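You operate a simulated robot arm through the tools that you are given. There is no shell and no other tool. Be economical: measure what you need, move in short steps, check, and stop when the job is done.

You are at the controls of a simulated robot arm. One attempt, no reset.

JOB
Brush grease on the middle of the steel disc, put the brush back and close the grease tub. Set down upright: round brush. A coat counts when it lies all over at full strength: go over it till it gets no stronger.
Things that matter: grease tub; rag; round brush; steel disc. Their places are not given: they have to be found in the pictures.

The check looks at the end state, three seconds after you hand in, the way a careful person would. Anything else that was tipped, shoved, dropped, spilled or broken makes it a failure.

ROBOT AND FRAMES
A 7-joint arm with a two-finger parallel gripper, fixed in place. Base frame: the origin is at the foot of the arm, x ahead of it, y to its left, z up; the work surface is at about z = 0.72. Readings come in m, degrees, newtons and seconds.
With the tool pointing down near the work surface it reaches from about 0.16 to 0.68 m from the base axis. Its first joint turns from -66.0 to 66.0 degrees. Payload 2.4 kg.
The tool frame sits at the grasp point between the pads (the TCP): z along the fingers, y along the line on which they close. The tips reach 0.03 m beyond it. The gripper opens to 0.094 m. The fingers are 0.028 m wide and 0.01 m thick; the gripper's body (0.05 by 0.096 m) begins 0.055 m behind the TCP.
Orientation is that of the tool frame in the base frame, as a unit quaternion [w, x, y, z]. With the fingers straight down and closing along the base's y, the tool's x points along the base's -x, its y along +y and its z along -z.

CONTROLS
- The arm moves only by the tool drive_tool. Its argument "commands" is a list of rows, each an object of numbers (a shift or turn left out is 0, a gripper value left out holds the last): "dx", "dy", "dz": the shift along the tool's x, y, z in units of 20 mm (1.0 is 20 mm); "ax", "ay", "az": the turn, a rotation vector about the tool's x, y, z in units of 4 degrees (1.0 is 4 degrees); "hand": the gripper command, from -1 (fully open) to 1 (shut), values between in proportion. In form: [{"dx": .., "dy": .., "dz": .., "ax": .., "ay": .., "az": .., "hand": ..}, ...]. A call has 1 to 20 rows; each row shifts and turns the commanded pose from where the row before left it, along the tool's axes as they then stand. A call with a number of a shift or a turn outside -1 to 1 is refused whole. A row lasts 0.2 s, in which the tool goes at most 0.05 m and 8.6 degrees; a call with a longer step from one row to the next is refused whole, and so is a gripper value outside its range. Where a pose cannot be reached the arm comes as near as it can. A force on the tool above 70 N (or 10 N above the force at the start of the call, whichever is more), or a blocked arm, ends the call early, and 0.2 s more pass. Each finger travels about 0.153 m/s and halts on what it meets, pressing with about 39 N; the grip force reading is that of the motor and also rises with nothing between the fingers. The clock runs only during rows and for 0.2 s after the last one: add rows that do not move to give the fingers time. It gives the time, the measured TCP pose, the force on the tool (base axes), the opening and the grip force at its end, in the units of the frame above (readings bear some noise), with the torque about the TCP (base axes, N m) and any sound that the robot's microphone picked up, and new pictures: "views" is both (left out), scene, wrist or none.
- Cameras (640 x 400 px; columns grow to the right, rows downward): "scene" is fixed at [0.019, 0.462, 1.4432]; the picture's right is [-0.88, -0.47, 0.00], its down [-0.28, 0.53, -0.80] and it looks along [0.38, -0.71, -0.60] (base axes); focal length 313 px, centre (320, 200). "wrist" rides on the gripper at [0.076, 0.014, -0.102] in the tool frame; the picture's right is [-0.18, 0.98, 0.00], its down [-0.75, -0.14, -0.64] and it looks along [-0.63, -0.12, 0.77] (tool axes); focal length 243 px, centre (320, 200).
- probe_pixels(camera, pixels): for up to 12 pixels [column, row] of the newest picture of that camera ("zoom" is the newest enlarged one), the place [x, y, z] in the base frame of the surface seen there, good to about 0.002 m. The clock stands still meanwhile.
- zoom(camera, box): a new picture of the part [left, top, right, bottom] of that camera's present view, enlarged. The clock stands still meanwhile.
- job_done(): hands the job in; it is judged then, once.

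Work in short steps. Measure before you move; look again where a grasp or a placing could have gone wrong, and mend it. You have 80 turns and 200 pictures in all, those below and enlarged ones among them. Open the gripper and draw the arm clear of the work before you hand the job in, unless the task says otherwise; then end with one line.

The tools are called after ">>>" as name(argument=value, ...) on one line, values as JSON. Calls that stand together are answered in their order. drive_tool: Moves the arm, as the interface text tells. Its arguments: {"type":"object","properties":{"commands":{"type":"array","items":{"type":"object","properties":{"dx":{"type":"number"},"dy":{"type":"number"},"dz":{"type":"number"},"ax":{"type":"number"},"ay":{"type":"number"},"az":{"type":"number"},"hand":{"type":"number"}}}},"views":{"type":"string","enum":["both","scene","wrist","none"]}},"required":["commands"]} The other tools are called the same way: probe_pixels (camera, pixels) gives the place of the surface under pixels of a picture; zoom (camera, box) takes an enlarged picture of a part of a camera's view; job_done () hands the job in.

At the start:

```text
time: 0.0
ee_pos: [0.4271, -0.1765, 1.0756]
orientation: [0.0, 0.0, 1.0, 0.0]
force: [-0.6, -0.2, 0.7]
wrist_torque: [-0.01, 0.01, -0.01]
width: 0.0942
finger_force: 0.0
```

scene: 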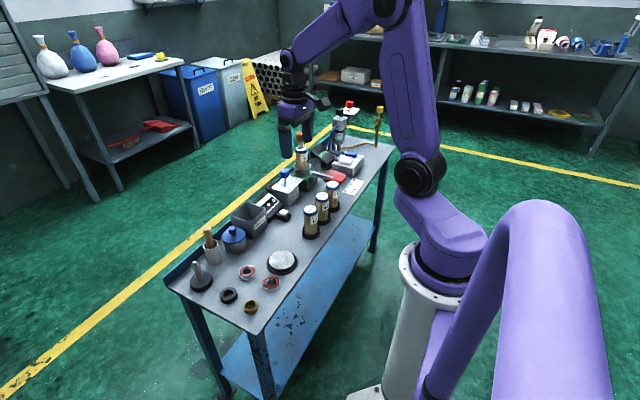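
wrist: 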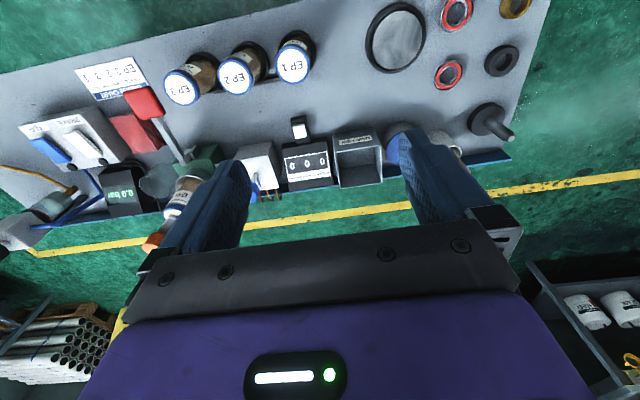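

The bench shows a disc near scene (282,262), a blue-lidded pot (234,238) and brush-like things near (210,240). I enlarge these parts.

>>> zoom(camera="scene", box=[160, 190, 320, 330])

>>> zoom(camera="scene", box=[260, 90, 400, 240])

>>> zoom(camera="wrist", box=[340, 0, 560, 180])

```text
2.86 times, centred on (240, 260) of scene
```

zoom: 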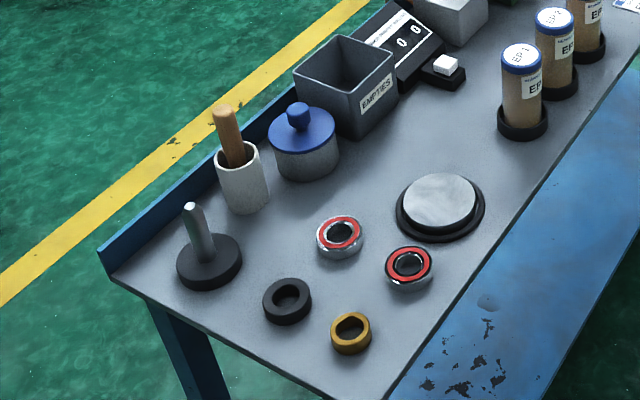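

```text
2.67 times, centred on (330, 165) of scene
```

zoom: 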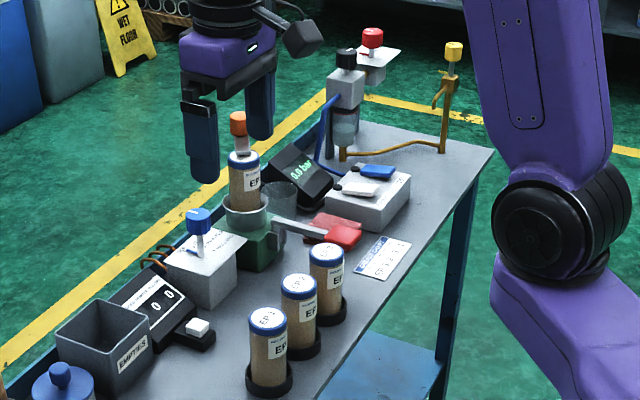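

```text
2.22 times, centred on (450, 90) of wrist
```

zoom: 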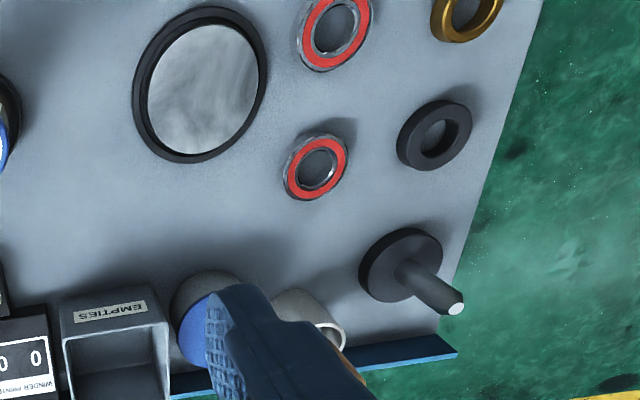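

The wooden handle stands in a white cup, the blue-lidded tub is next to it, and the disc sits on a black ring. I take the enlargement again to probe it.

>>> zoom(camera="scene", box=[190, 215, 270, 265])

>>> probe_pixels(camera="scene", pixels=[[282, 260], [269, 259], [295, 261], [282, 252], [282, 270], [278, 280], [343, 168], [330, 177], [248, 275], [272, 283]])

>>> zoom(camera="scene", box=[300, 130, 380, 200])

```text
8.00 times, centred on (230, 240) of scene
```

zoom: 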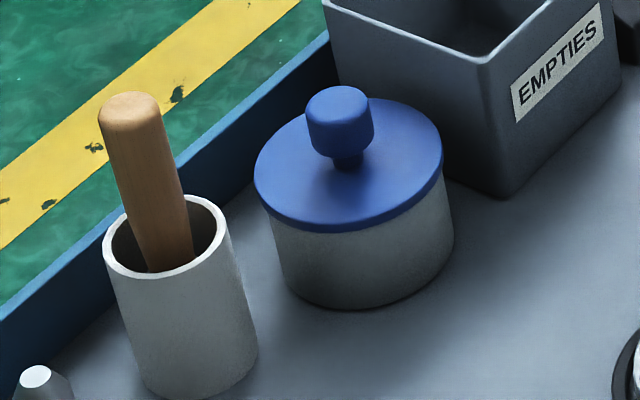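

```text
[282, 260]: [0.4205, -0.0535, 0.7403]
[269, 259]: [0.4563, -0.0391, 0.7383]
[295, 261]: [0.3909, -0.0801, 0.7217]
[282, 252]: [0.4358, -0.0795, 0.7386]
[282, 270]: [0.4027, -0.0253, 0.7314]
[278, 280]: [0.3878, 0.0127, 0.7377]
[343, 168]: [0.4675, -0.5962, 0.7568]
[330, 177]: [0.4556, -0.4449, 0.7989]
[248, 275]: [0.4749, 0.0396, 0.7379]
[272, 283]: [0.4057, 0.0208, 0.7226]
```

```text
5.71 times, centred on (340, 165) of scene
```

zoom: 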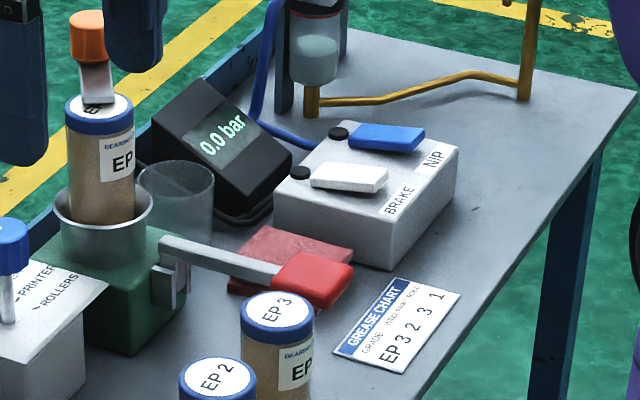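

The rag is the red folded cloth at about scene (336,176), below a red lever. I look closely at the disc to see if it needs wiping, and reopen the brush/tub enlargement to probe it.

>>> zoom(camera="scene", box=[258, 244, 306, 276])

>>> zoom(camera="wrist", box=[350, 0, 446, 80])

>>> zoom(camera="scene", box=[190, 215, 270, 265])

>>> probe_pixels(camera="zoom", pixels=[[130, 110], [150, 190], [165, 258], [112, 262], [222, 240], [205, 202], [340, 105], [262, 195], [435, 170], [305, 225], [360, 290], [200, 340]])

```text
12.50 times, centred on (282, 260) of scene
```

zoom: 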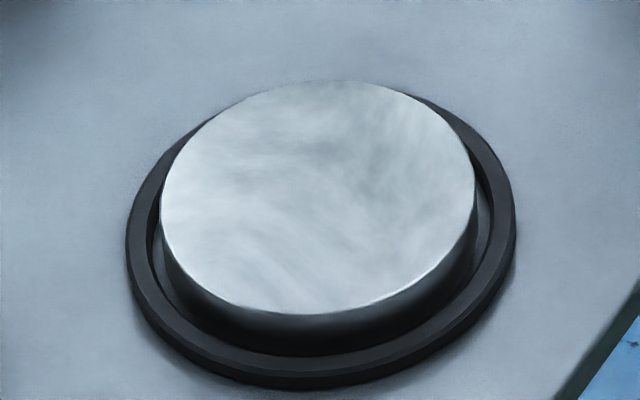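

```text
5.00 times, centred on (398, 40) of wrist
```

zoom: 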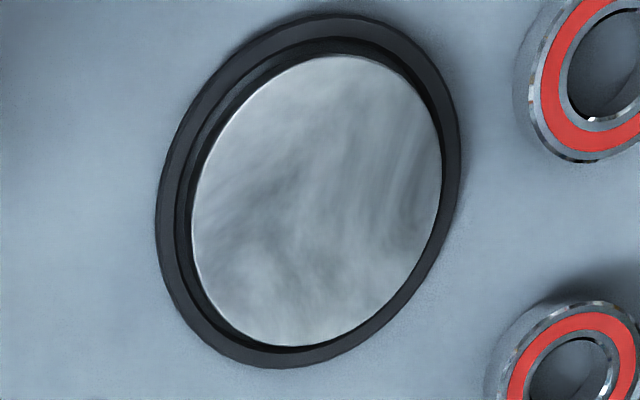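

```text
8.00 times, centred on (230, 240) of scene
```

zoom: 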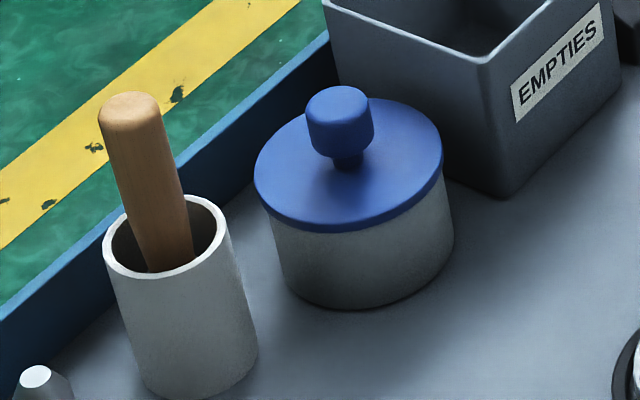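

```text
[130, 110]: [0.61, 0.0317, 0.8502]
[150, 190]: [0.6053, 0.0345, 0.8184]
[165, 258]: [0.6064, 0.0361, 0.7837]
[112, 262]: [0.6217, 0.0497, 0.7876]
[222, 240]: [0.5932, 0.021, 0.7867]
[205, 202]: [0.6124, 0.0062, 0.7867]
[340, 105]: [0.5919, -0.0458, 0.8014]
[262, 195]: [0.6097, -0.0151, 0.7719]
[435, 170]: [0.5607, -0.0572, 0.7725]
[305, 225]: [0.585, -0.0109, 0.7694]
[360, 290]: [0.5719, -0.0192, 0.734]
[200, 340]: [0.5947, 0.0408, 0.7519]
```

Tub lid centre is about (0.595,-0.047) with knob top about z 0.805; brush and cup are at about (0.614,0.028), cup rim 0.787, handle top 0.855; disc centre is (0.421,-0.054,0.740). First I move above the tub and look with the wrist camera, and probe free bench for the lid.

>>> drive_tool(commands=[{"dx": -0.84, "dy": 0.65}, {"dx": -0.84, "dy": 0.65}, {"dx": -0.84, "dy": 0.65}, {"dx": -0.84, "dy": 0.65}, {"dx": -0.84, "dy": 0.65}, {"dx": -0.84, "dy": 0.65}, {"dx": -0.84, "dy": 0.65}, {"dx": -0.84, "dy": 0.65}, {"dx": -0.84, "dy": 0.65, "dz": 1}, {"dx": -0.84, "dy": 0.65, "dz": 1}, {"dz": 1}, {"dz": 1}, {"dz": 1}, {"dz": 1}, {}, {}])

>>> probe_pixels(camera="scene", pixels=[[270, 235], [285, 240], [255, 247], [297, 240], [232, 228]])

```text
time: 3.4
ee_pos: [0.5945, -0.0467, 0.955]
orientation: [0.0, 0.0, 1.0, 0.001]
force: [-0.1, 0.8, -0.3]
wrist_torque: [0.0, 0.01, 0.0]
width: 0.0939
finger_force: 0.1
```

scene: 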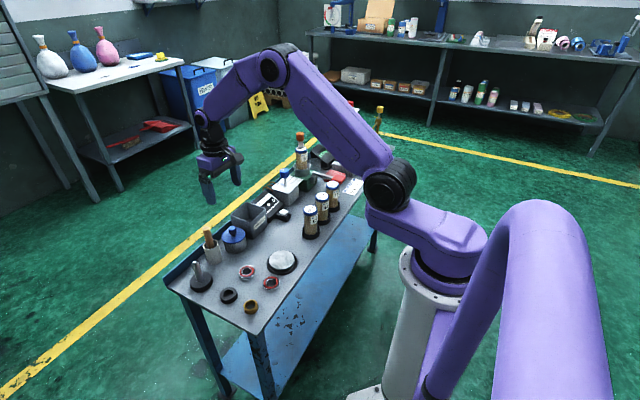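
wrist: 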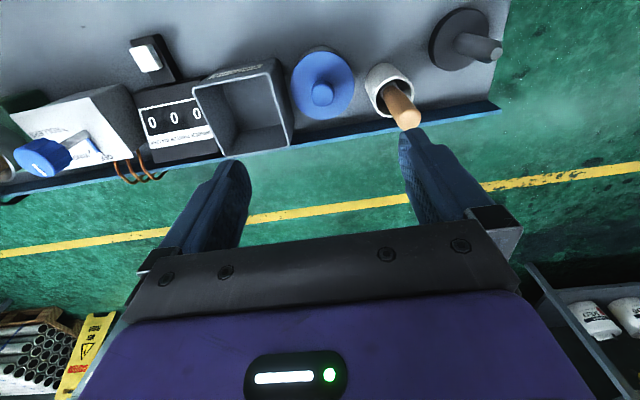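

```text
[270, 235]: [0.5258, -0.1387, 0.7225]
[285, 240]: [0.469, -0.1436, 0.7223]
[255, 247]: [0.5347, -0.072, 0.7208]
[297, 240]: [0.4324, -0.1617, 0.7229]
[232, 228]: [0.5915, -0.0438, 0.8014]
```

The wrist view shows the lid at (322,82) and the brush at (395,98). I probe their outlines.

>>> zoom(camera="wrist", box=[280, 35, 440, 135])

>>> probe_pixels(camera="wrist", pixels=[[293, 85], [352, 80], [318, 55], [325, 112], [322, 94], [313, 94], [331, 93], [322, 84], [405, 118], [390, 92], [412, 82], [369, 92]])

```text
4.00 times, centred on (360, 85) of wrist
```

zoom: 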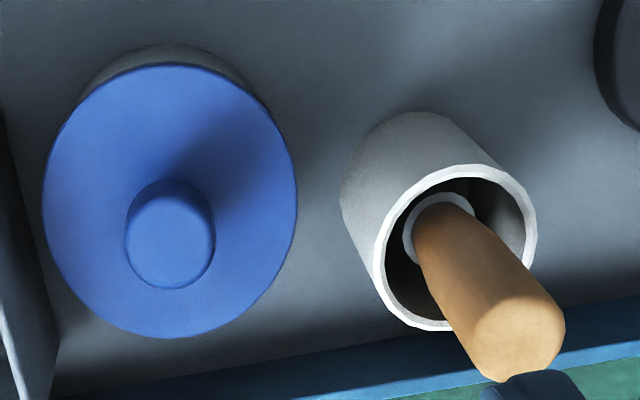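

```text
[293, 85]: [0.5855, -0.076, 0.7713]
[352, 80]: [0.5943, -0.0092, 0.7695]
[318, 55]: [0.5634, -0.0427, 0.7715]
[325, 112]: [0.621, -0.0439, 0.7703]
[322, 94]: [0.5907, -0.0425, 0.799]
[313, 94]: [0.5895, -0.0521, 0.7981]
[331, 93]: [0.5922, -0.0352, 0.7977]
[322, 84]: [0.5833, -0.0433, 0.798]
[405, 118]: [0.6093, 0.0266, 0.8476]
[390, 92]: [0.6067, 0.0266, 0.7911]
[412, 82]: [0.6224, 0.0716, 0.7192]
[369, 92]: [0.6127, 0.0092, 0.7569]
```

Lid centre is (0.591,-0.0425), knob top z 0.799, lid top 0.771. I half-close the fingers and descend to TCP z 0.806, so the tips stay just above the lid.

>>> drive_tool(commands=[{"dx": 0.175, "dy": 0.21, "hand": 0}, {"dz": 1}, {"dz": 1}, {"dz": 1}, {"dz": 1}, {"dz": 1}, {"dz": 1}, {"dz": 0.7}, {"dz": 0.72}, {}])

```text
time: 5.6
ee_pos: [0.5905, -0.0415, 0.8092]
orientation: [0.0, 0.0, 1.0, 0.0]
force: [0.9, -0.1, -0.3]
wrist_torque: [-0.02, -0.02, -0.01]
width: 0.047
finger_force: 0.1
```

scene: 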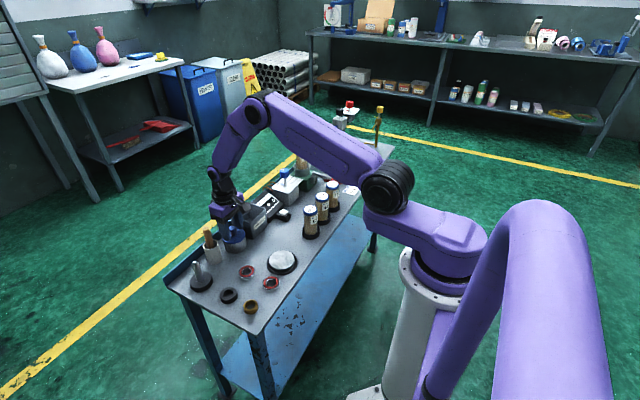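
wrist: 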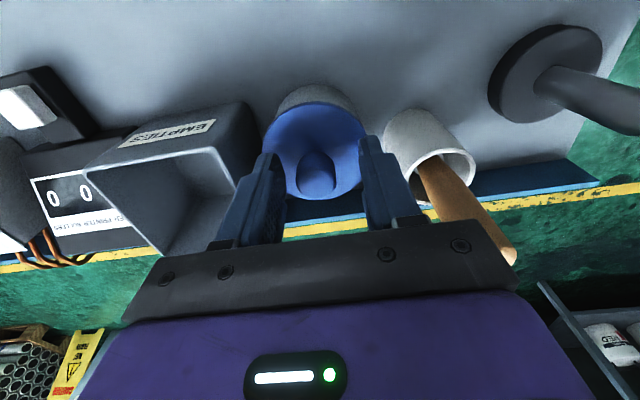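

The knob at (317,175) lies between the fingers. I lower 3 mm, close, then lift a little.

>>> drive_tool(commands=[{"dz": 0.15}, {"hand": 1}, {"hand": 1}, {"hand": 1}, {"hand": 1}], views="wrist")

```text
time: 6.8
ee_pos: [0.5909, -0.0408, 0.8059]
orientation: [0.0, 0.0, 1.0, 0.001]
force: [0.2, -2.9, 0.1]
wrist_torque: [-0.11, 0.01, -0.02]
width: 0.0211
finger_force: 39.3
heard: snap
```

wrist: 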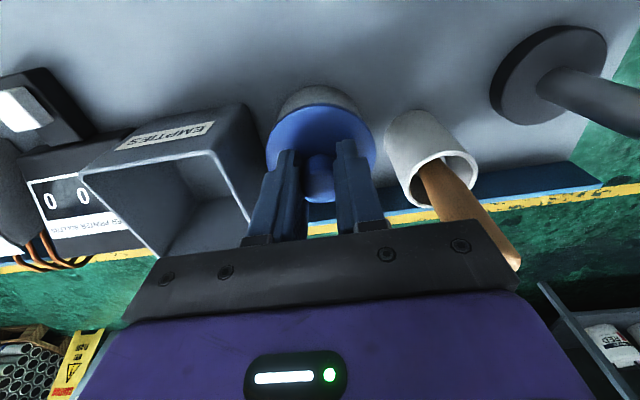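

Gripped at 0.021 m; a snap was heard, perhaps the grip. I lift straight up.

>>> drive_tool(commands=[{"dz": -0.4}, {"dz": -0.6}, {"dz": -1}, {"dz": -1}, {"dz": -1}, {}])

```text
time: 8.2
ee_pos: [0.593, -0.0418, 0.8853]
orientation: [0.001, -0.001, 1.0, 0.0]
force: [0.2, -0.8, -0.7]
wrist_torque: [-0.01, -0.01, -0.02]
width: 0.0214
finger_force: 39.3
```

scene: 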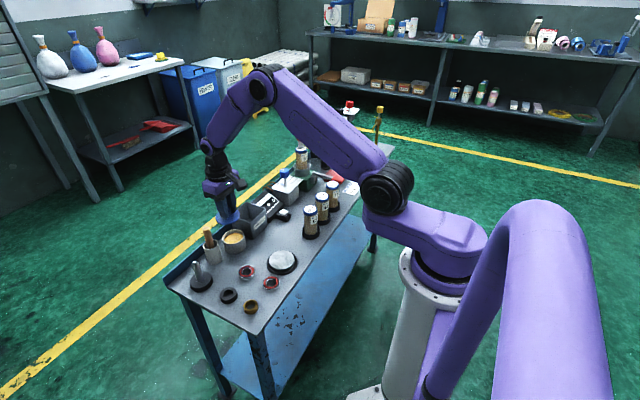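
wrist: 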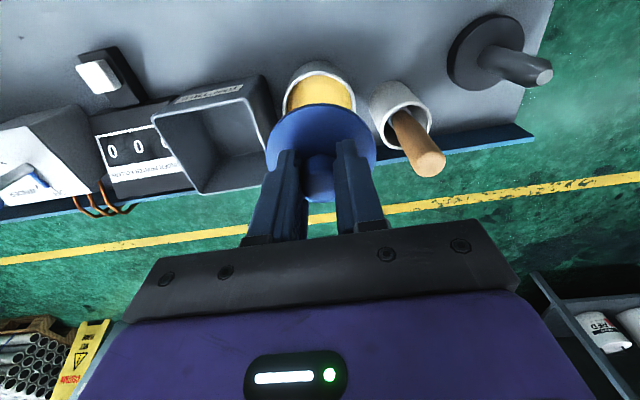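

The lid is off and grease shows. I probe the surroundings of the planned lid spot near (0.50,-0.135).

>>> probe_pixels(camera="scene", pixels=[[253, 237], [273, 222], [283, 219], [302, 236], [311, 240], [270, 238], [278, 235], [234, 239], [224, 238], [245, 238], [234, 232], [234, 245]])

>>> zoom(camera="scene", box=[215, 200, 325, 280])

```text
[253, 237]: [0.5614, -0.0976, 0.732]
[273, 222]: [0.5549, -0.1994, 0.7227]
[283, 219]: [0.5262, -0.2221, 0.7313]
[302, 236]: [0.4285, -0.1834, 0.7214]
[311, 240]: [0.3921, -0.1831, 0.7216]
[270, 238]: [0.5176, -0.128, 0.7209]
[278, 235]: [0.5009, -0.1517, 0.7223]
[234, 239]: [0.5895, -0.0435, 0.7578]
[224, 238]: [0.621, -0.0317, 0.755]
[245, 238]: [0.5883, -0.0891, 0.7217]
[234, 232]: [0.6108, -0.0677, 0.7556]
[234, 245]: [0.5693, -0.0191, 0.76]
```

```text
5.00 times, centred on (270, 240) of scene
```

zoom: 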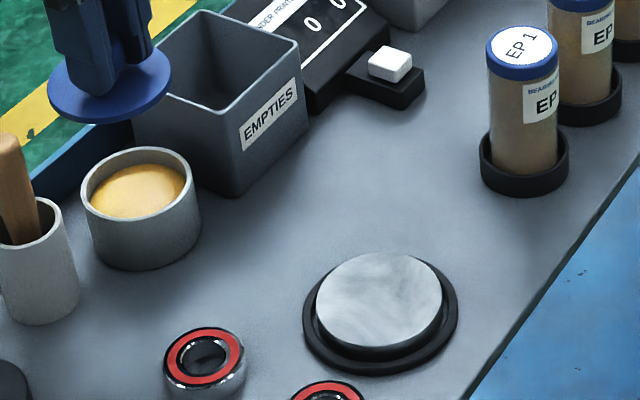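

Free spot at (0.50,-0.14) confirmed. I carry the lid there at height and come down toward the bench.

>>> drive_tool(commands=[{"dx": 0.93, "dy": -0.98}, {"dx": 0.93, "dy": -0.98}, {"dx": 0.93, "dy": -0.98}, {"dx": 0.93, "dy": -0.98}, {"dx": 0.93, "dy": -0.98}, {}, {"dz": 1}, {"dz": 1}, {"dz": 1}, {"dz": 1}, {"dz": 1}, {"dz": 0.6}, {}])

```text
time: 11.0
ee_pos: [0.4984, -0.1395, 0.7743]
orientation: [0.001, 0.0, 1.0, 0.0]
force: [0.4, -0.7, -0.4]
wrist_torque: [0.0, 0.04, 0.02]
width: 0.0214
finger_force: 38.5
```

scene: 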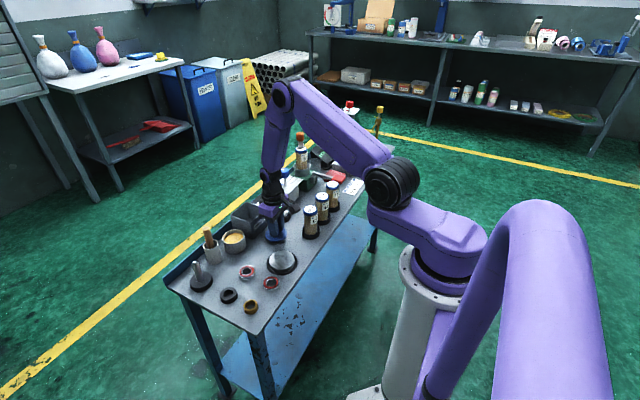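
wrist: 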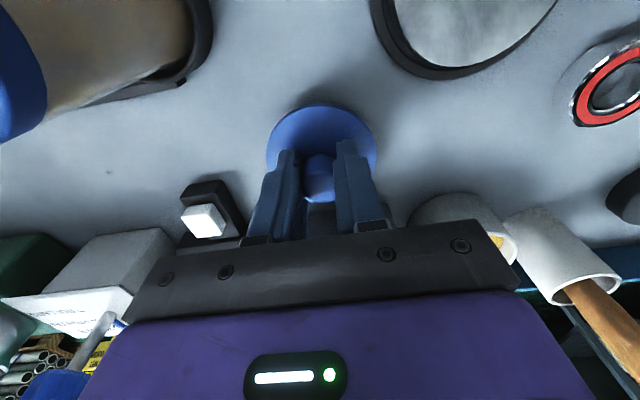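

Clear all round. I lower in 2 mm steps until contact shows.

>>> drive_tool(commands=[{"dz": 0.12}, {"dz": 0.12}, {"dz": 0.12}, {"dz": 0.12}, {}], views="wrist")

```text
time: 12.2
ee_pos: [0.4979, -0.14, 0.7637]
orientation: [0.0, -0.001, 1.0, 0.0]
force: [-0.7, -0.6, 1.4]
wrist_torque: [0.02, 0.03, 0.0]
width: 0.0215
finger_force: 38.8
```

wrist: 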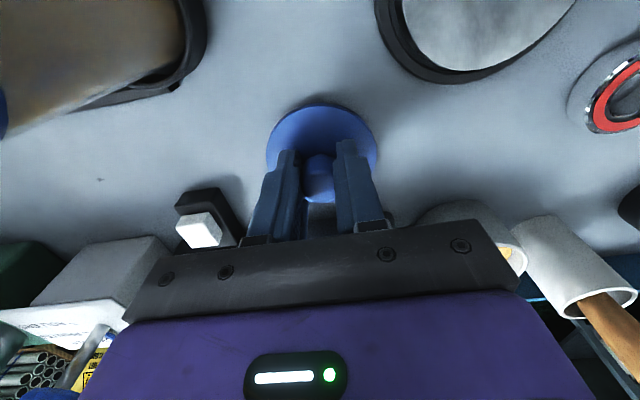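

>>> drive_tool(commands=[{"dz": 0.08}, {"dz": 0.08}, {"dz": 0.08}, {}], views="none")

>>> zoom(camera="scene", box=[250, 215, 310, 260])

```text
time: 13.2
ee_pos: [0.4988, -0.1394, 0.7601]
orientation: [0.003, 0.0, 1.0, -0.001]
force: [-10.5, 2.0, 48.4]
wrist_torque: [0.05, -0.01, 0.0]
width: 0.0216
finger_force: 39.1
```

```text
8.89 times, centred on (280, 238) of scene
```

zoom: 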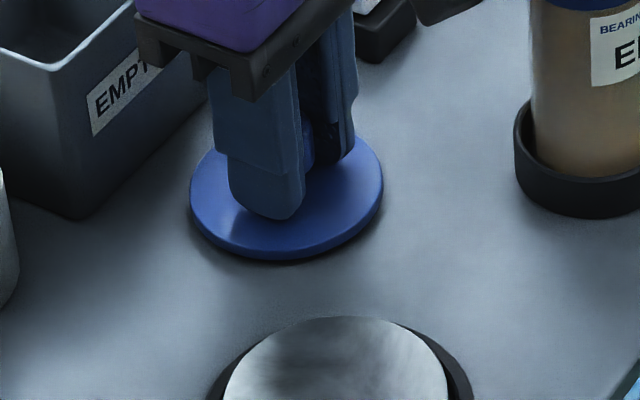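

Contact at z about 0.7605 with 48 N. I ease up slightly, open to 0.047 and rise.

>>> drive_tool(commands=[{"dz": -0.1}, {"hand": 0}, {"hand": 0}, {"dz": -0.5}, {"dz": -1}, {"dz": -1}, {"dz": -1}, {"dz": -1}, {"dz": -1}, {"dz": -1}])

```text
time: 15.4
ee_pos: [0.4985, -0.1392, 0.891]
orientation: [-0.001, 0.001, 1.0, 0.0]
force: [-0.1, -0.3, -0.1]
wrist_torque: [-0.02, 0.01, 0.01]
width: 0.0471
finger_force: 0.0
```

scene: 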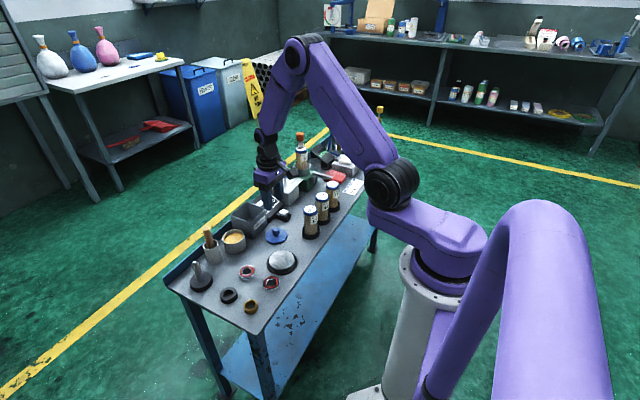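
wrist: 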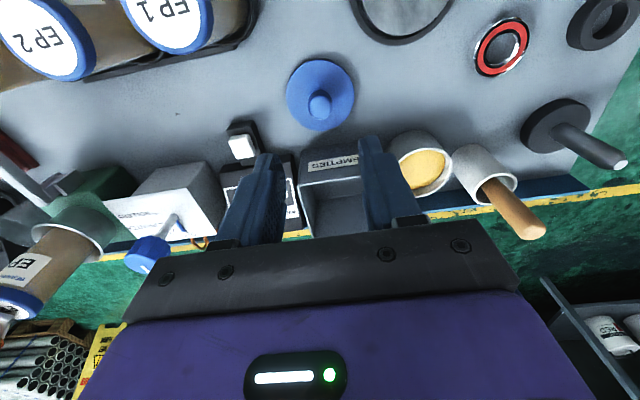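

The lid rests flat at (276,235). I go above the brush at (0.614, 0.028) and rise to z 0.93.

>>> drive_tool(commands=[{"dz": -1}, {"dz": -1}, {"dx": -0.72, "dy": 1}, {"dx": -0.72, "dy": 1}, {"dx": -0.72, "dy": 1}, {"dx": -0.72, "dy": 1}, {"dx": -0.72, "dy": 1}, {"dx": -0.72, "dy": 1}, {"dx": -0.72, "dy": 1}, {"dx": -0.74, "dy": 1}, {"dy": 0.36}, {}, {}])

>>> zoom(camera="wrist", box=[240, 60, 400, 160])

>>> probe_pixels(camera="wrist", pixels=[[318, 110], [318, 130], [318, 120], [310, 115], [326, 115]])

```text
time: 18.2
ee_pos: [0.6143, 0.0287, 0.9291]
orientation: [0.0, 0.001, 1.0, 0.001]
force: [0.4, 0.1, 0.0]
wrist_torque: [0.02, 0.03, 0.0]
width: 0.0471
finger_force: 0.0
```

scene: 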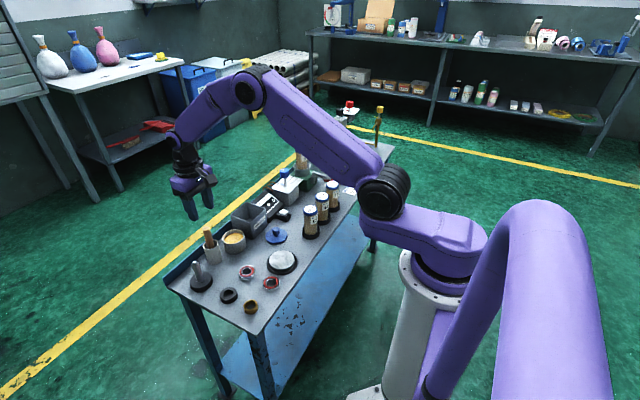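
wrist: 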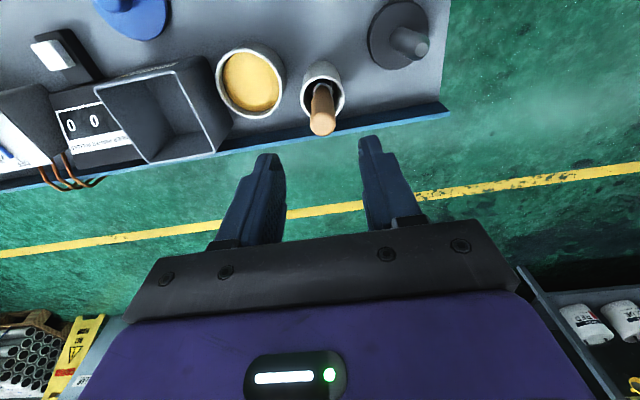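

```text
4.00 times, centred on (320, 110) of wrist
```

zoom: 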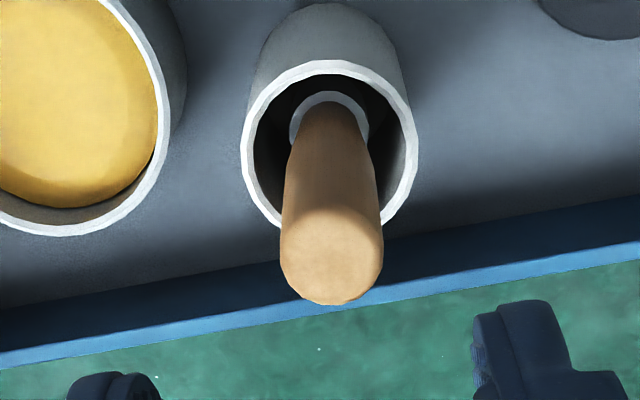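

```text
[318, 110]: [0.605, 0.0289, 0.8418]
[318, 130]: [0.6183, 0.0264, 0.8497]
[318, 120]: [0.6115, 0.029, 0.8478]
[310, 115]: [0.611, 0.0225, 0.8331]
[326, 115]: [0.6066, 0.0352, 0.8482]
```

The handle lies centred between the fingers. I descend to TCP z 0.824, close and check.

>>> drive_tool(commands=[{"dz": 1}, {"dz": 1}, {"dz": 1}, {"dz": 1}, {"dz": 0.7}, {"dz": 0.6}, {}, {"hand": 1}, {"hand": 1}, {"hand": 1}, {"hand": 1}])

```text
time: 20.6
ee_pos: [0.6146, 0.0282, 0.8222]
orientation: [0.001, 0.0, 1.0, 0.0]
force: [-0.5, -0.2, -0.3]
wrist_torque: [-0.01, 0.01, 0.0]
width: 0.0197
finger_force: 39.1
```

scene: 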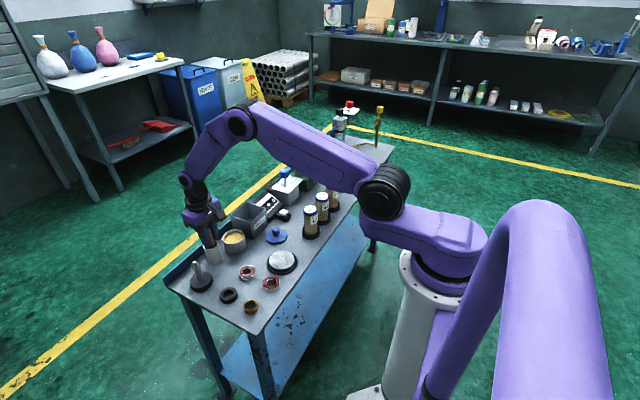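
wrist: 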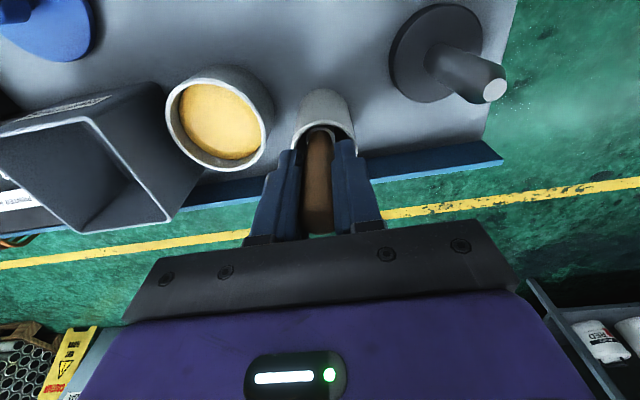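

Gripped at 0.0197 m with TCP z 0.822. I lift straight up about 0.13 m.

>>> drive_tool(commands=[{"dz": -0.5}, {"dz": -1}, {"dz": -1}, {"dz": -1}, {"dz": -1}, {"dz": -1}, {"dz": -1}, {}])

>>> zoom(camera="scene", box=[170, 170, 270, 270])

```text
time: 22.4
ee_pos: [0.6161, 0.0263, 0.9553]
orientation: [-0.001, 0.0, 1.0, 0.0]
force: [0.4, 0.1, -1.0]
wrist_torque: [-0.01, 0.0, -0.02]
width: 0.0192
finger_force: 38.8
```

scene: 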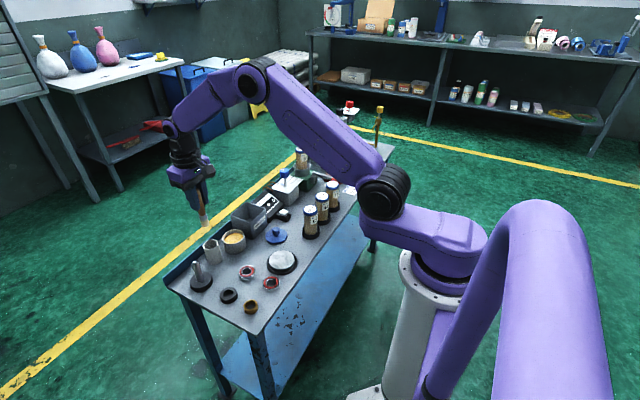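
wrist: 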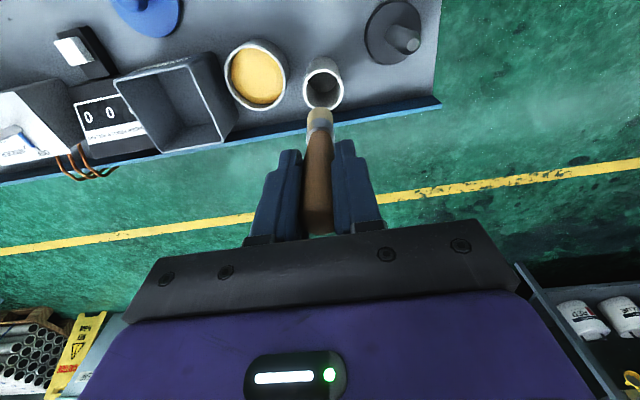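

```text
4.00 times, centred on (220, 220) of scene
```

zoom: 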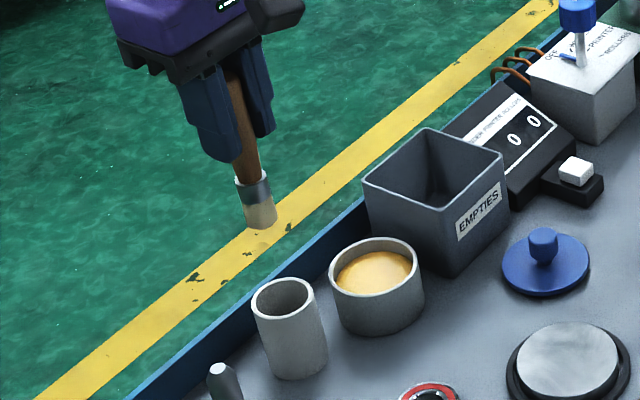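

I probe the brush tip for its length.

>>> probe_pixels(camera="zoom", pixels=[[260, 222], [262, 228], [250, 205], [272, 205], [256, 190]])

```text
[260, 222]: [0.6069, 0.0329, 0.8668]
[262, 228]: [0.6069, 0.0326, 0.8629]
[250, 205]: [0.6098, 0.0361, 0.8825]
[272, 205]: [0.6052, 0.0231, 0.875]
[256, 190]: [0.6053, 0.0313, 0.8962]
```

The tip is about 0.095 m below the TCP; grease surface is z 0.757. I move over the tub centre and dip the tip about 6 mm with a small swirl, then lift.

>>> drive_tool(commands=[{"dx": 0.6, "dy": -0.9}, {"dx": 0.6, "dy": -0.9}, {"dy": -0.9}, {"dy": -0.75}, {}, {"dz": 1}, {"dz": 1}, {"dz": 1}, {"dz": 1}, {"dz": 1}, {"dz": 0.45}, {}, {"dx": 0.3}, {"dx": -0.3, "dy": 0.3}, {"dx": -0.3, "dy": -0.3}, {"dx": 0.3}, {}])

>>> zoom(camera="scene", box=[190, 200, 270, 270])

```text
time: 26.0
ee_pos: [0.5905, -0.0411, 0.8448]
orientation: [0.001, -0.001, 1.0, 0.0]
force: [4.5, 1.1, 9.9]
wrist_torque: [0.17, -0.38, 0.01]
width: 0.0196
finger_force: 38.7
```

scene: 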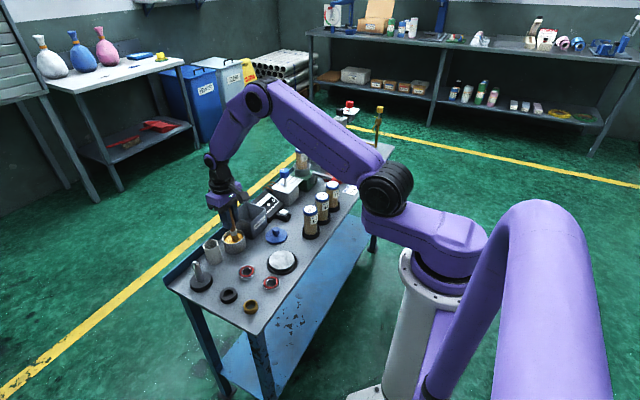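
wrist: 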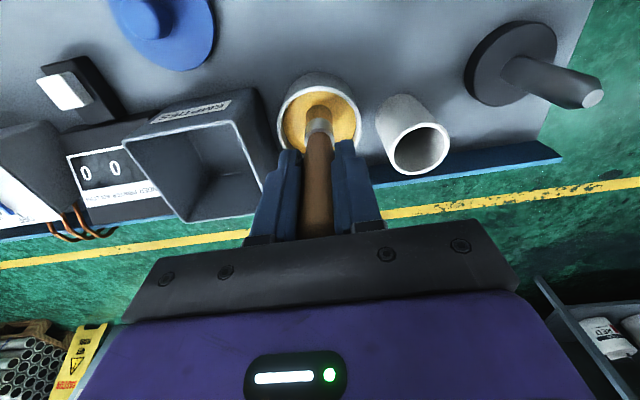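

```text
5.71 times, centred on (230, 235) of scene
```

zoom: 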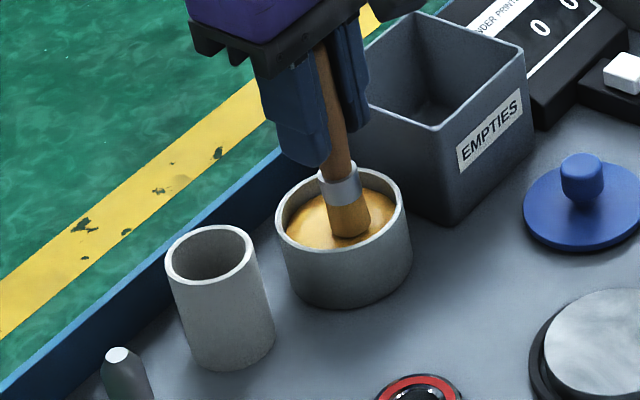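

The bristles are loaded with grease. I lift to z 0.90 with a short wait over the tub, then look.

>>> drive_tool(commands=[{"dz": -0.5}, {"dz": -0.5}, {"dz": -0.9}, {"dz": -0.9}, {}, {}, {}], views="scene")

>>> zoom(camera="scene", box=[190, 190, 270, 260])

```text
time: 27.6
ee_pos: [0.59, -0.0415, 0.9022]
orientation: [0.0, 0.0, 1.0, 0.0]
force: [0.2, 0.1, -0.3]
wrist_torque: [-0.02, -0.05, -0.01]
width: 0.019
finger_force: 39.1
```

scene: 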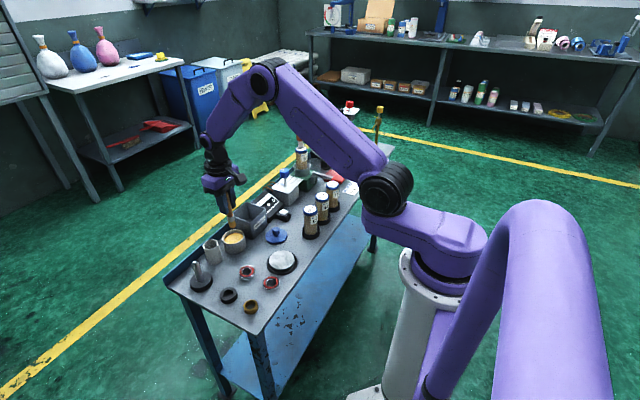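

```text
5.71 times, centred on (230, 225) of scene
```

zoom: 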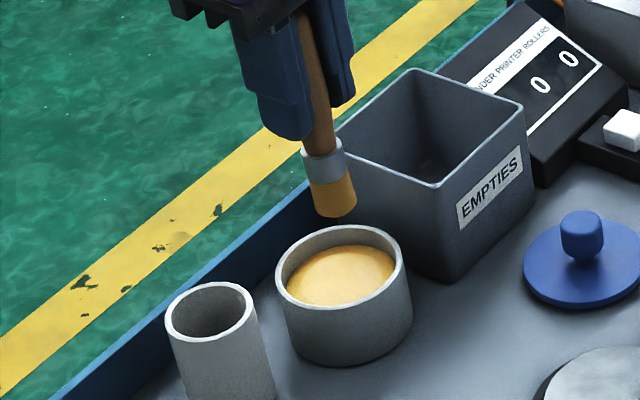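

Loaded evenly. I move over the disc centre (0.4205,-0.0535) and come down to just above it.

>>> drive_tool(commands=[{"dx": 0.94, "dy": -0.07}, {"dx": 0.94, "dy": -0.07}, {"dx": 0.94, "dy": -0.07}, {"dx": 0.94, "dy": -0.07}, {"dx": 0.94, "dy": -0.07}, {"dx": 0.94, "dy": -0.07}, {"dx": 0.94, "dy": -0.07}, {"dx": 0.94, "dy": -0.07}, {"dx": 0.95, "dy": -0.04}, {}, {"dz": 1}, {"dz": 1}, {"dz": 0.7}, {"dz": 0.3}, {}])

>>> zoom(camera="scene", box=[242, 225, 322, 285])

```text
time: 30.8
ee_pos: [0.42, -0.0531, 0.8427]
orientation: [0.0, 0.0, 1.0, 0.0]
force: [-0.5, -0.1, -0.2]
wrist_torque: [-0.02, -0.05, -0.01]
width: 0.0193
finger_force: 39.1
```

scene: 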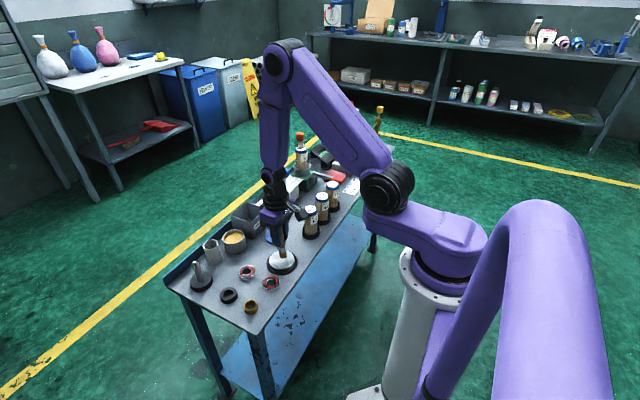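
wrist: 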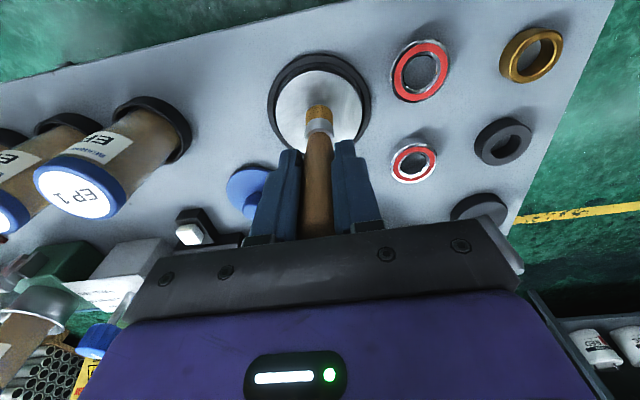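

```text
6.67 times, centred on (282, 255) of scene
```

zoom: 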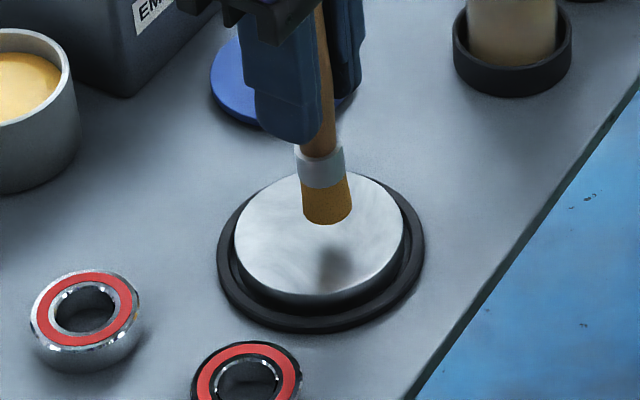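

Tip is centred over the disc, about 8 mm up. I lower in small steps to light contact.

>>> drive_tool(commands=[{"dz": 0.2}, {"dz": 0.15}, {"dz": 0.1}, {}], views="none")

>>> zoom(camera="scene", box=[262, 235, 310, 275])

```text
time: 31.8
ee_pos: [0.4208, -0.0531, 0.8334]
orientation: [0.0, 0.0, 1.0, 0.0]
force: [1.2, -0.3, -0.1]
wrist_torque: [-0.02, 0.01, 0.02]
width: 0.0194
finger_force: 38.8
```

```text
10.00 times, centred on (286, 255) of scene
```

zoom: 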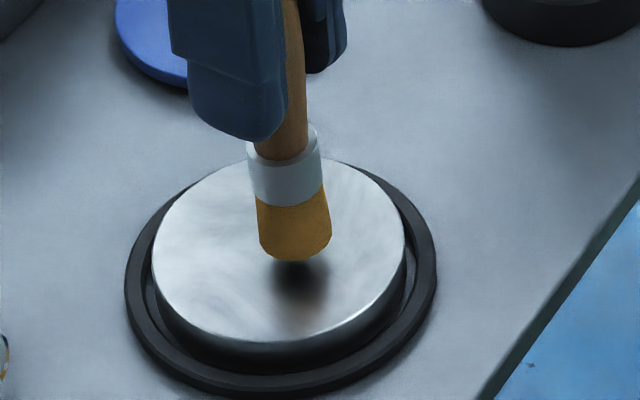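

Not touching yet; I lower in further 1.5 mm steps.

>>> drive_tool(commands=[{"dz": 0.08}, {"dz": 0.08}, {"dz": 0.05}, {}], views="none")

>>> zoom(camera="scene", box=[262, 235, 310, 275])

```text
time: 32.8
ee_pos: [0.4205, -0.0531, 0.8291]
orientation: [0.001, 0.0, 1.0, -0.001]
force: [-0.5, 0.0, -1.0]
wrist_torque: [0.0, -0.02, -0.03]
width: 0.0194
finger_force: 39.4
```

```text
10.00 times, centred on (286, 255) of scene
```

zoom: 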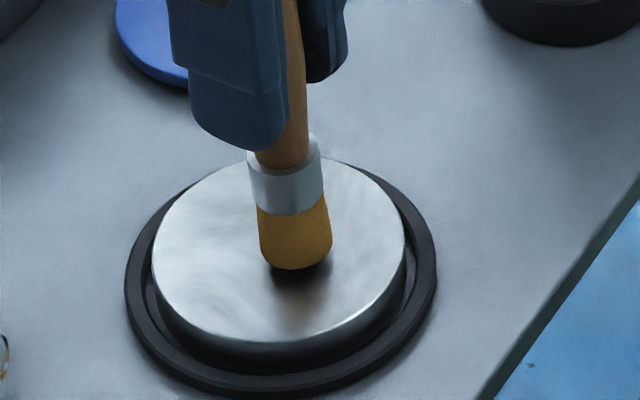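

>>> drive_tool(commands=[{"dz": 0.08}, {"dz": 0.08}, {}], views="none")

>>> zoom(camera="scene", box=[262, 235, 310, 275])

```text
time: 33.6
ee_pos: [0.4208, -0.0536, 0.8264]
orientation: [0.001, 0.0, 1.0, 0.0]
force: [-2.0, -0.1, 32.7]
wrist_torque: [-0.01, 0.19, 0.01]
width: 0.0195
finger_force: 39.2
```

```text
10.00 times, centred on (286, 255) of scene
```

zoom: 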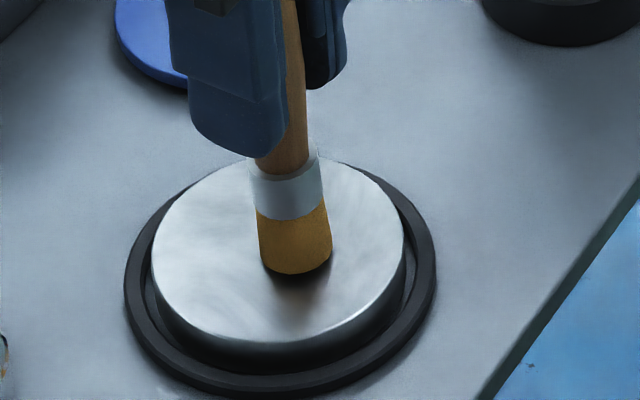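

Contact with 33 N: too firm. I back off 0.6 mm and make a small test stroke.

>>> drive_tool(commands=[{"dz": -0.03}, {"dx": 0.25}, {"dx": 0.25}, {"dx": -0.25}, {"dx": -0.25}, {"dx": -0.25}, {"dx": -0.25}, {"dx": 0.25}, {"dx": 0.25}, {}], views="none")

>>> zoom(camera="scene", box=[262, 235, 310, 275])

```text
time: 35.8
ee_pos: [0.4203, -0.0521, 0.8265]
orientation: [0.0, 0.0, 1.0, 0.0]
force: [0.6, -1.0, 0.0]
wrist_torque: [0.01, 0.02, 0.01]
width: 0.0193
finger_force: 38.6
```

```text
10.00 times, centred on (286, 255) of scene
```

zoom: 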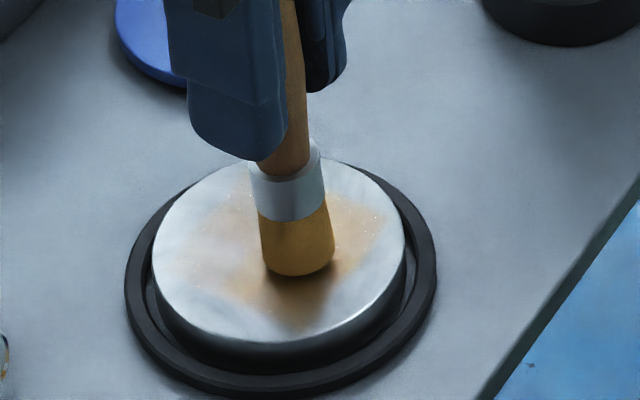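

A faint square patch of grease appears about the centre even at light contact. I raster over ±16 mm in five lanes.

>>> drive_tool(commands=[{"dx": 0.8, "dy": -0.8}, {"dx": -0.54}, {"dx": -0.54}, {"dx": -0.52}, {"dy": 0.4}, {"dx": 0.54}, {"dx": 0.54}, {"dx": 0.52}, {"dy": 0.4}, {"dx": -0.54}, {"dx": -0.54}, {"dx": -0.52}, {"dy": 0.4}, {"dx": 0.54}, {"dx": 0.54}, {"dx": 0.52}, {"dy": 0.4}, {"dx": -0.54}, {"dx": -0.54}, {"dx": -0.52}], views="none")

>>> zoom(camera="scene", box=[262, 235, 310, 275])

```text
time: 40.0
ee_pos: [0.4363, -0.036, 0.8263]
orientation: [-0.001, -0.001, 1.0, 0.0]
force: [-5.2, 0.0, 14.0]
wrist_torque: [-0.03, 0.43, -0.01]
width: 0.0194
finger_force: 38.6
```

```text
10.00 times, centred on (286, 255) of scene
```

zoom: 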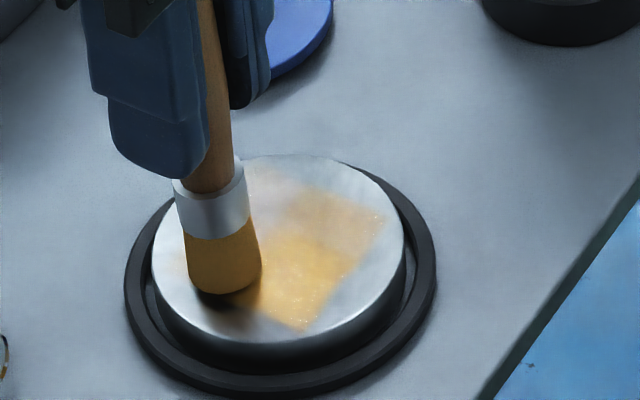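

The square patch is building; I go over it again with lanes the other way.

>>> drive_tool(commands=[{"dy": -0.54}, {"dy": -0.54}, {"dy": -0.52}, {"dx": 0.4}, {"dy": 0.54}, {"dy": 0.54}, {"dy": 0.52}, {"dx": 0.4}, {"dy": -0.54}, {"dy": -0.54}, {"dy": -0.52}, {"dx": 0.4}, {"dy": 0.54}, {"dy": 0.54}, {"dy": 0.52}, {"dx": 0.4}, {"dy": -0.54}, {"dy": -0.54}, {"dy": -0.52}], views="none")

>>> zoom(camera="scene", box=[262, 235, 310, 275])

```text
time: 44.0
ee_pos: [0.4047, -0.0694, 0.8252]
orientation: [0.0, 0.0, 1.0, 0.0]
force: [-0.1, 1.5, 2.9]
wrist_torque: [0.1, -0.01, -0.04]
width: 0.0194
finger_force: 38.6
```

```text
10.00 times, centred on (286, 255) of scene
```

zoom: 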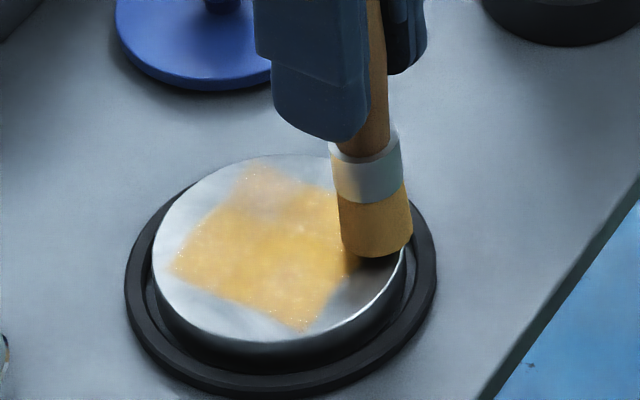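

Getting stronger. I probe the patch corners to centre my strokes.

>>> probe_pixels(camera="zoom", pixels=[[172, 268], [305, 328], [255, 166], [250, 245], [152, 250], [185, 300], [330, 320]])

```text
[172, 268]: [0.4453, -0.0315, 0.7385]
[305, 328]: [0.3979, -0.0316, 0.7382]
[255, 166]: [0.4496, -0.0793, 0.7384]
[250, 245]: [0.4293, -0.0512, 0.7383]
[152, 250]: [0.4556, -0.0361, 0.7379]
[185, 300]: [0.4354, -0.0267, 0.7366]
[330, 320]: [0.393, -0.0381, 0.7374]
```

The patch spans x 0.398–0.4475, y −0.079–−0.0315, centre (0.4225,−0.055). I raster ±19 mm about that centre.

>>> drive_tool(commands=[{"dx": 0.075, "dy": -0.25}, {"dx": -0.63}, {"dx": -0.63}, {"dx": -0.64}, {"dy": 0.475}, {"dx": 0.63}, {"dx": 0.63}, {"dx": 0.64}, {"dy": 0.475}, {"dx": -0.63}, {"dx": -0.63}, {"dx": -0.64}, {"dy": 0.475}, {"dx": 0.63}, {"dx": 0.63}, {"dx": 0.64}, {"dy": 0.475}, {"dx": -0.63}, {"dx": -0.63}, {"dx": -0.64}], views="none")

>>> zoom(camera="scene", box=[262, 235, 310, 275])

>>> drive_tool(commands=[{}, {"dy": -0.63}, {"dy": -0.63}, {"dy": -0.64}, {"dx": 0.475}, {"dy": 0.63}, {"dy": 0.63}, {"dy": 0.64}, {"dx": 0.475}, {"dy": -0.63}, {"dy": -0.63}, {"dy": -0.64}, {"dx": 0.475}, {"dy": 0.63}, {"dy": 0.63}, {"dy": 0.64}, {"dx": 0.475}, {"dy": -0.63}, {"dy": -0.63}, {"dy": -0.64}], views="none")

>>> zoom(camera="scene", box=[262, 235, 310, 275])

```text
time: 48.2
ee_pos: [0.4432, -0.0363, 0.8258]
orientation: [0.0, 0.0, 1.0, 0.0]
force: [-0.2, -0.4, -0.2]
wrist_torque: [-0.02, 0.02, 0.0]
width: 0.0192
finger_force: 39.3
```

```text
10.00 times, centred on (286, 255) of scene
```

zoom: 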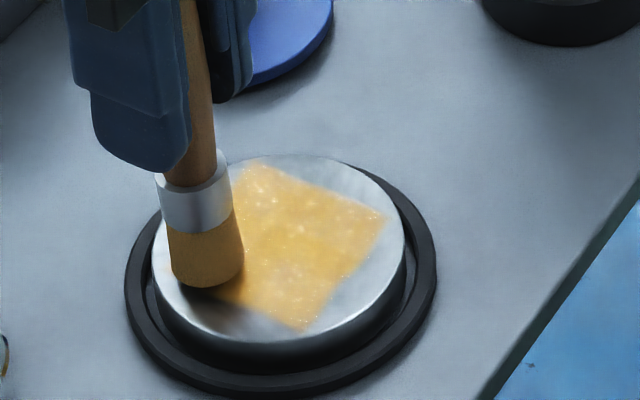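

```text
time: 52.4
ee_pos: [0.4038, -0.073, 0.8264]
orientation: [0.0, -0.001, 1.0, 0.0]
force: [-0.2, 0.0, 0.2]
wrist_torque: [0.02, 0.0, 0.01]
width: 0.0195
finger_force: 39.0
```

```text
10.00 times, centred on (286, 255) of scene
```

zoom: 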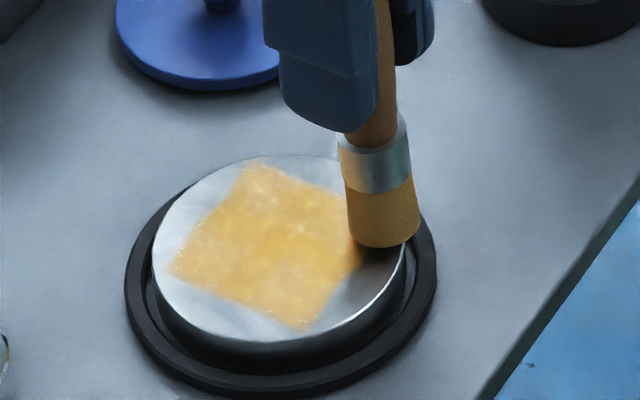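

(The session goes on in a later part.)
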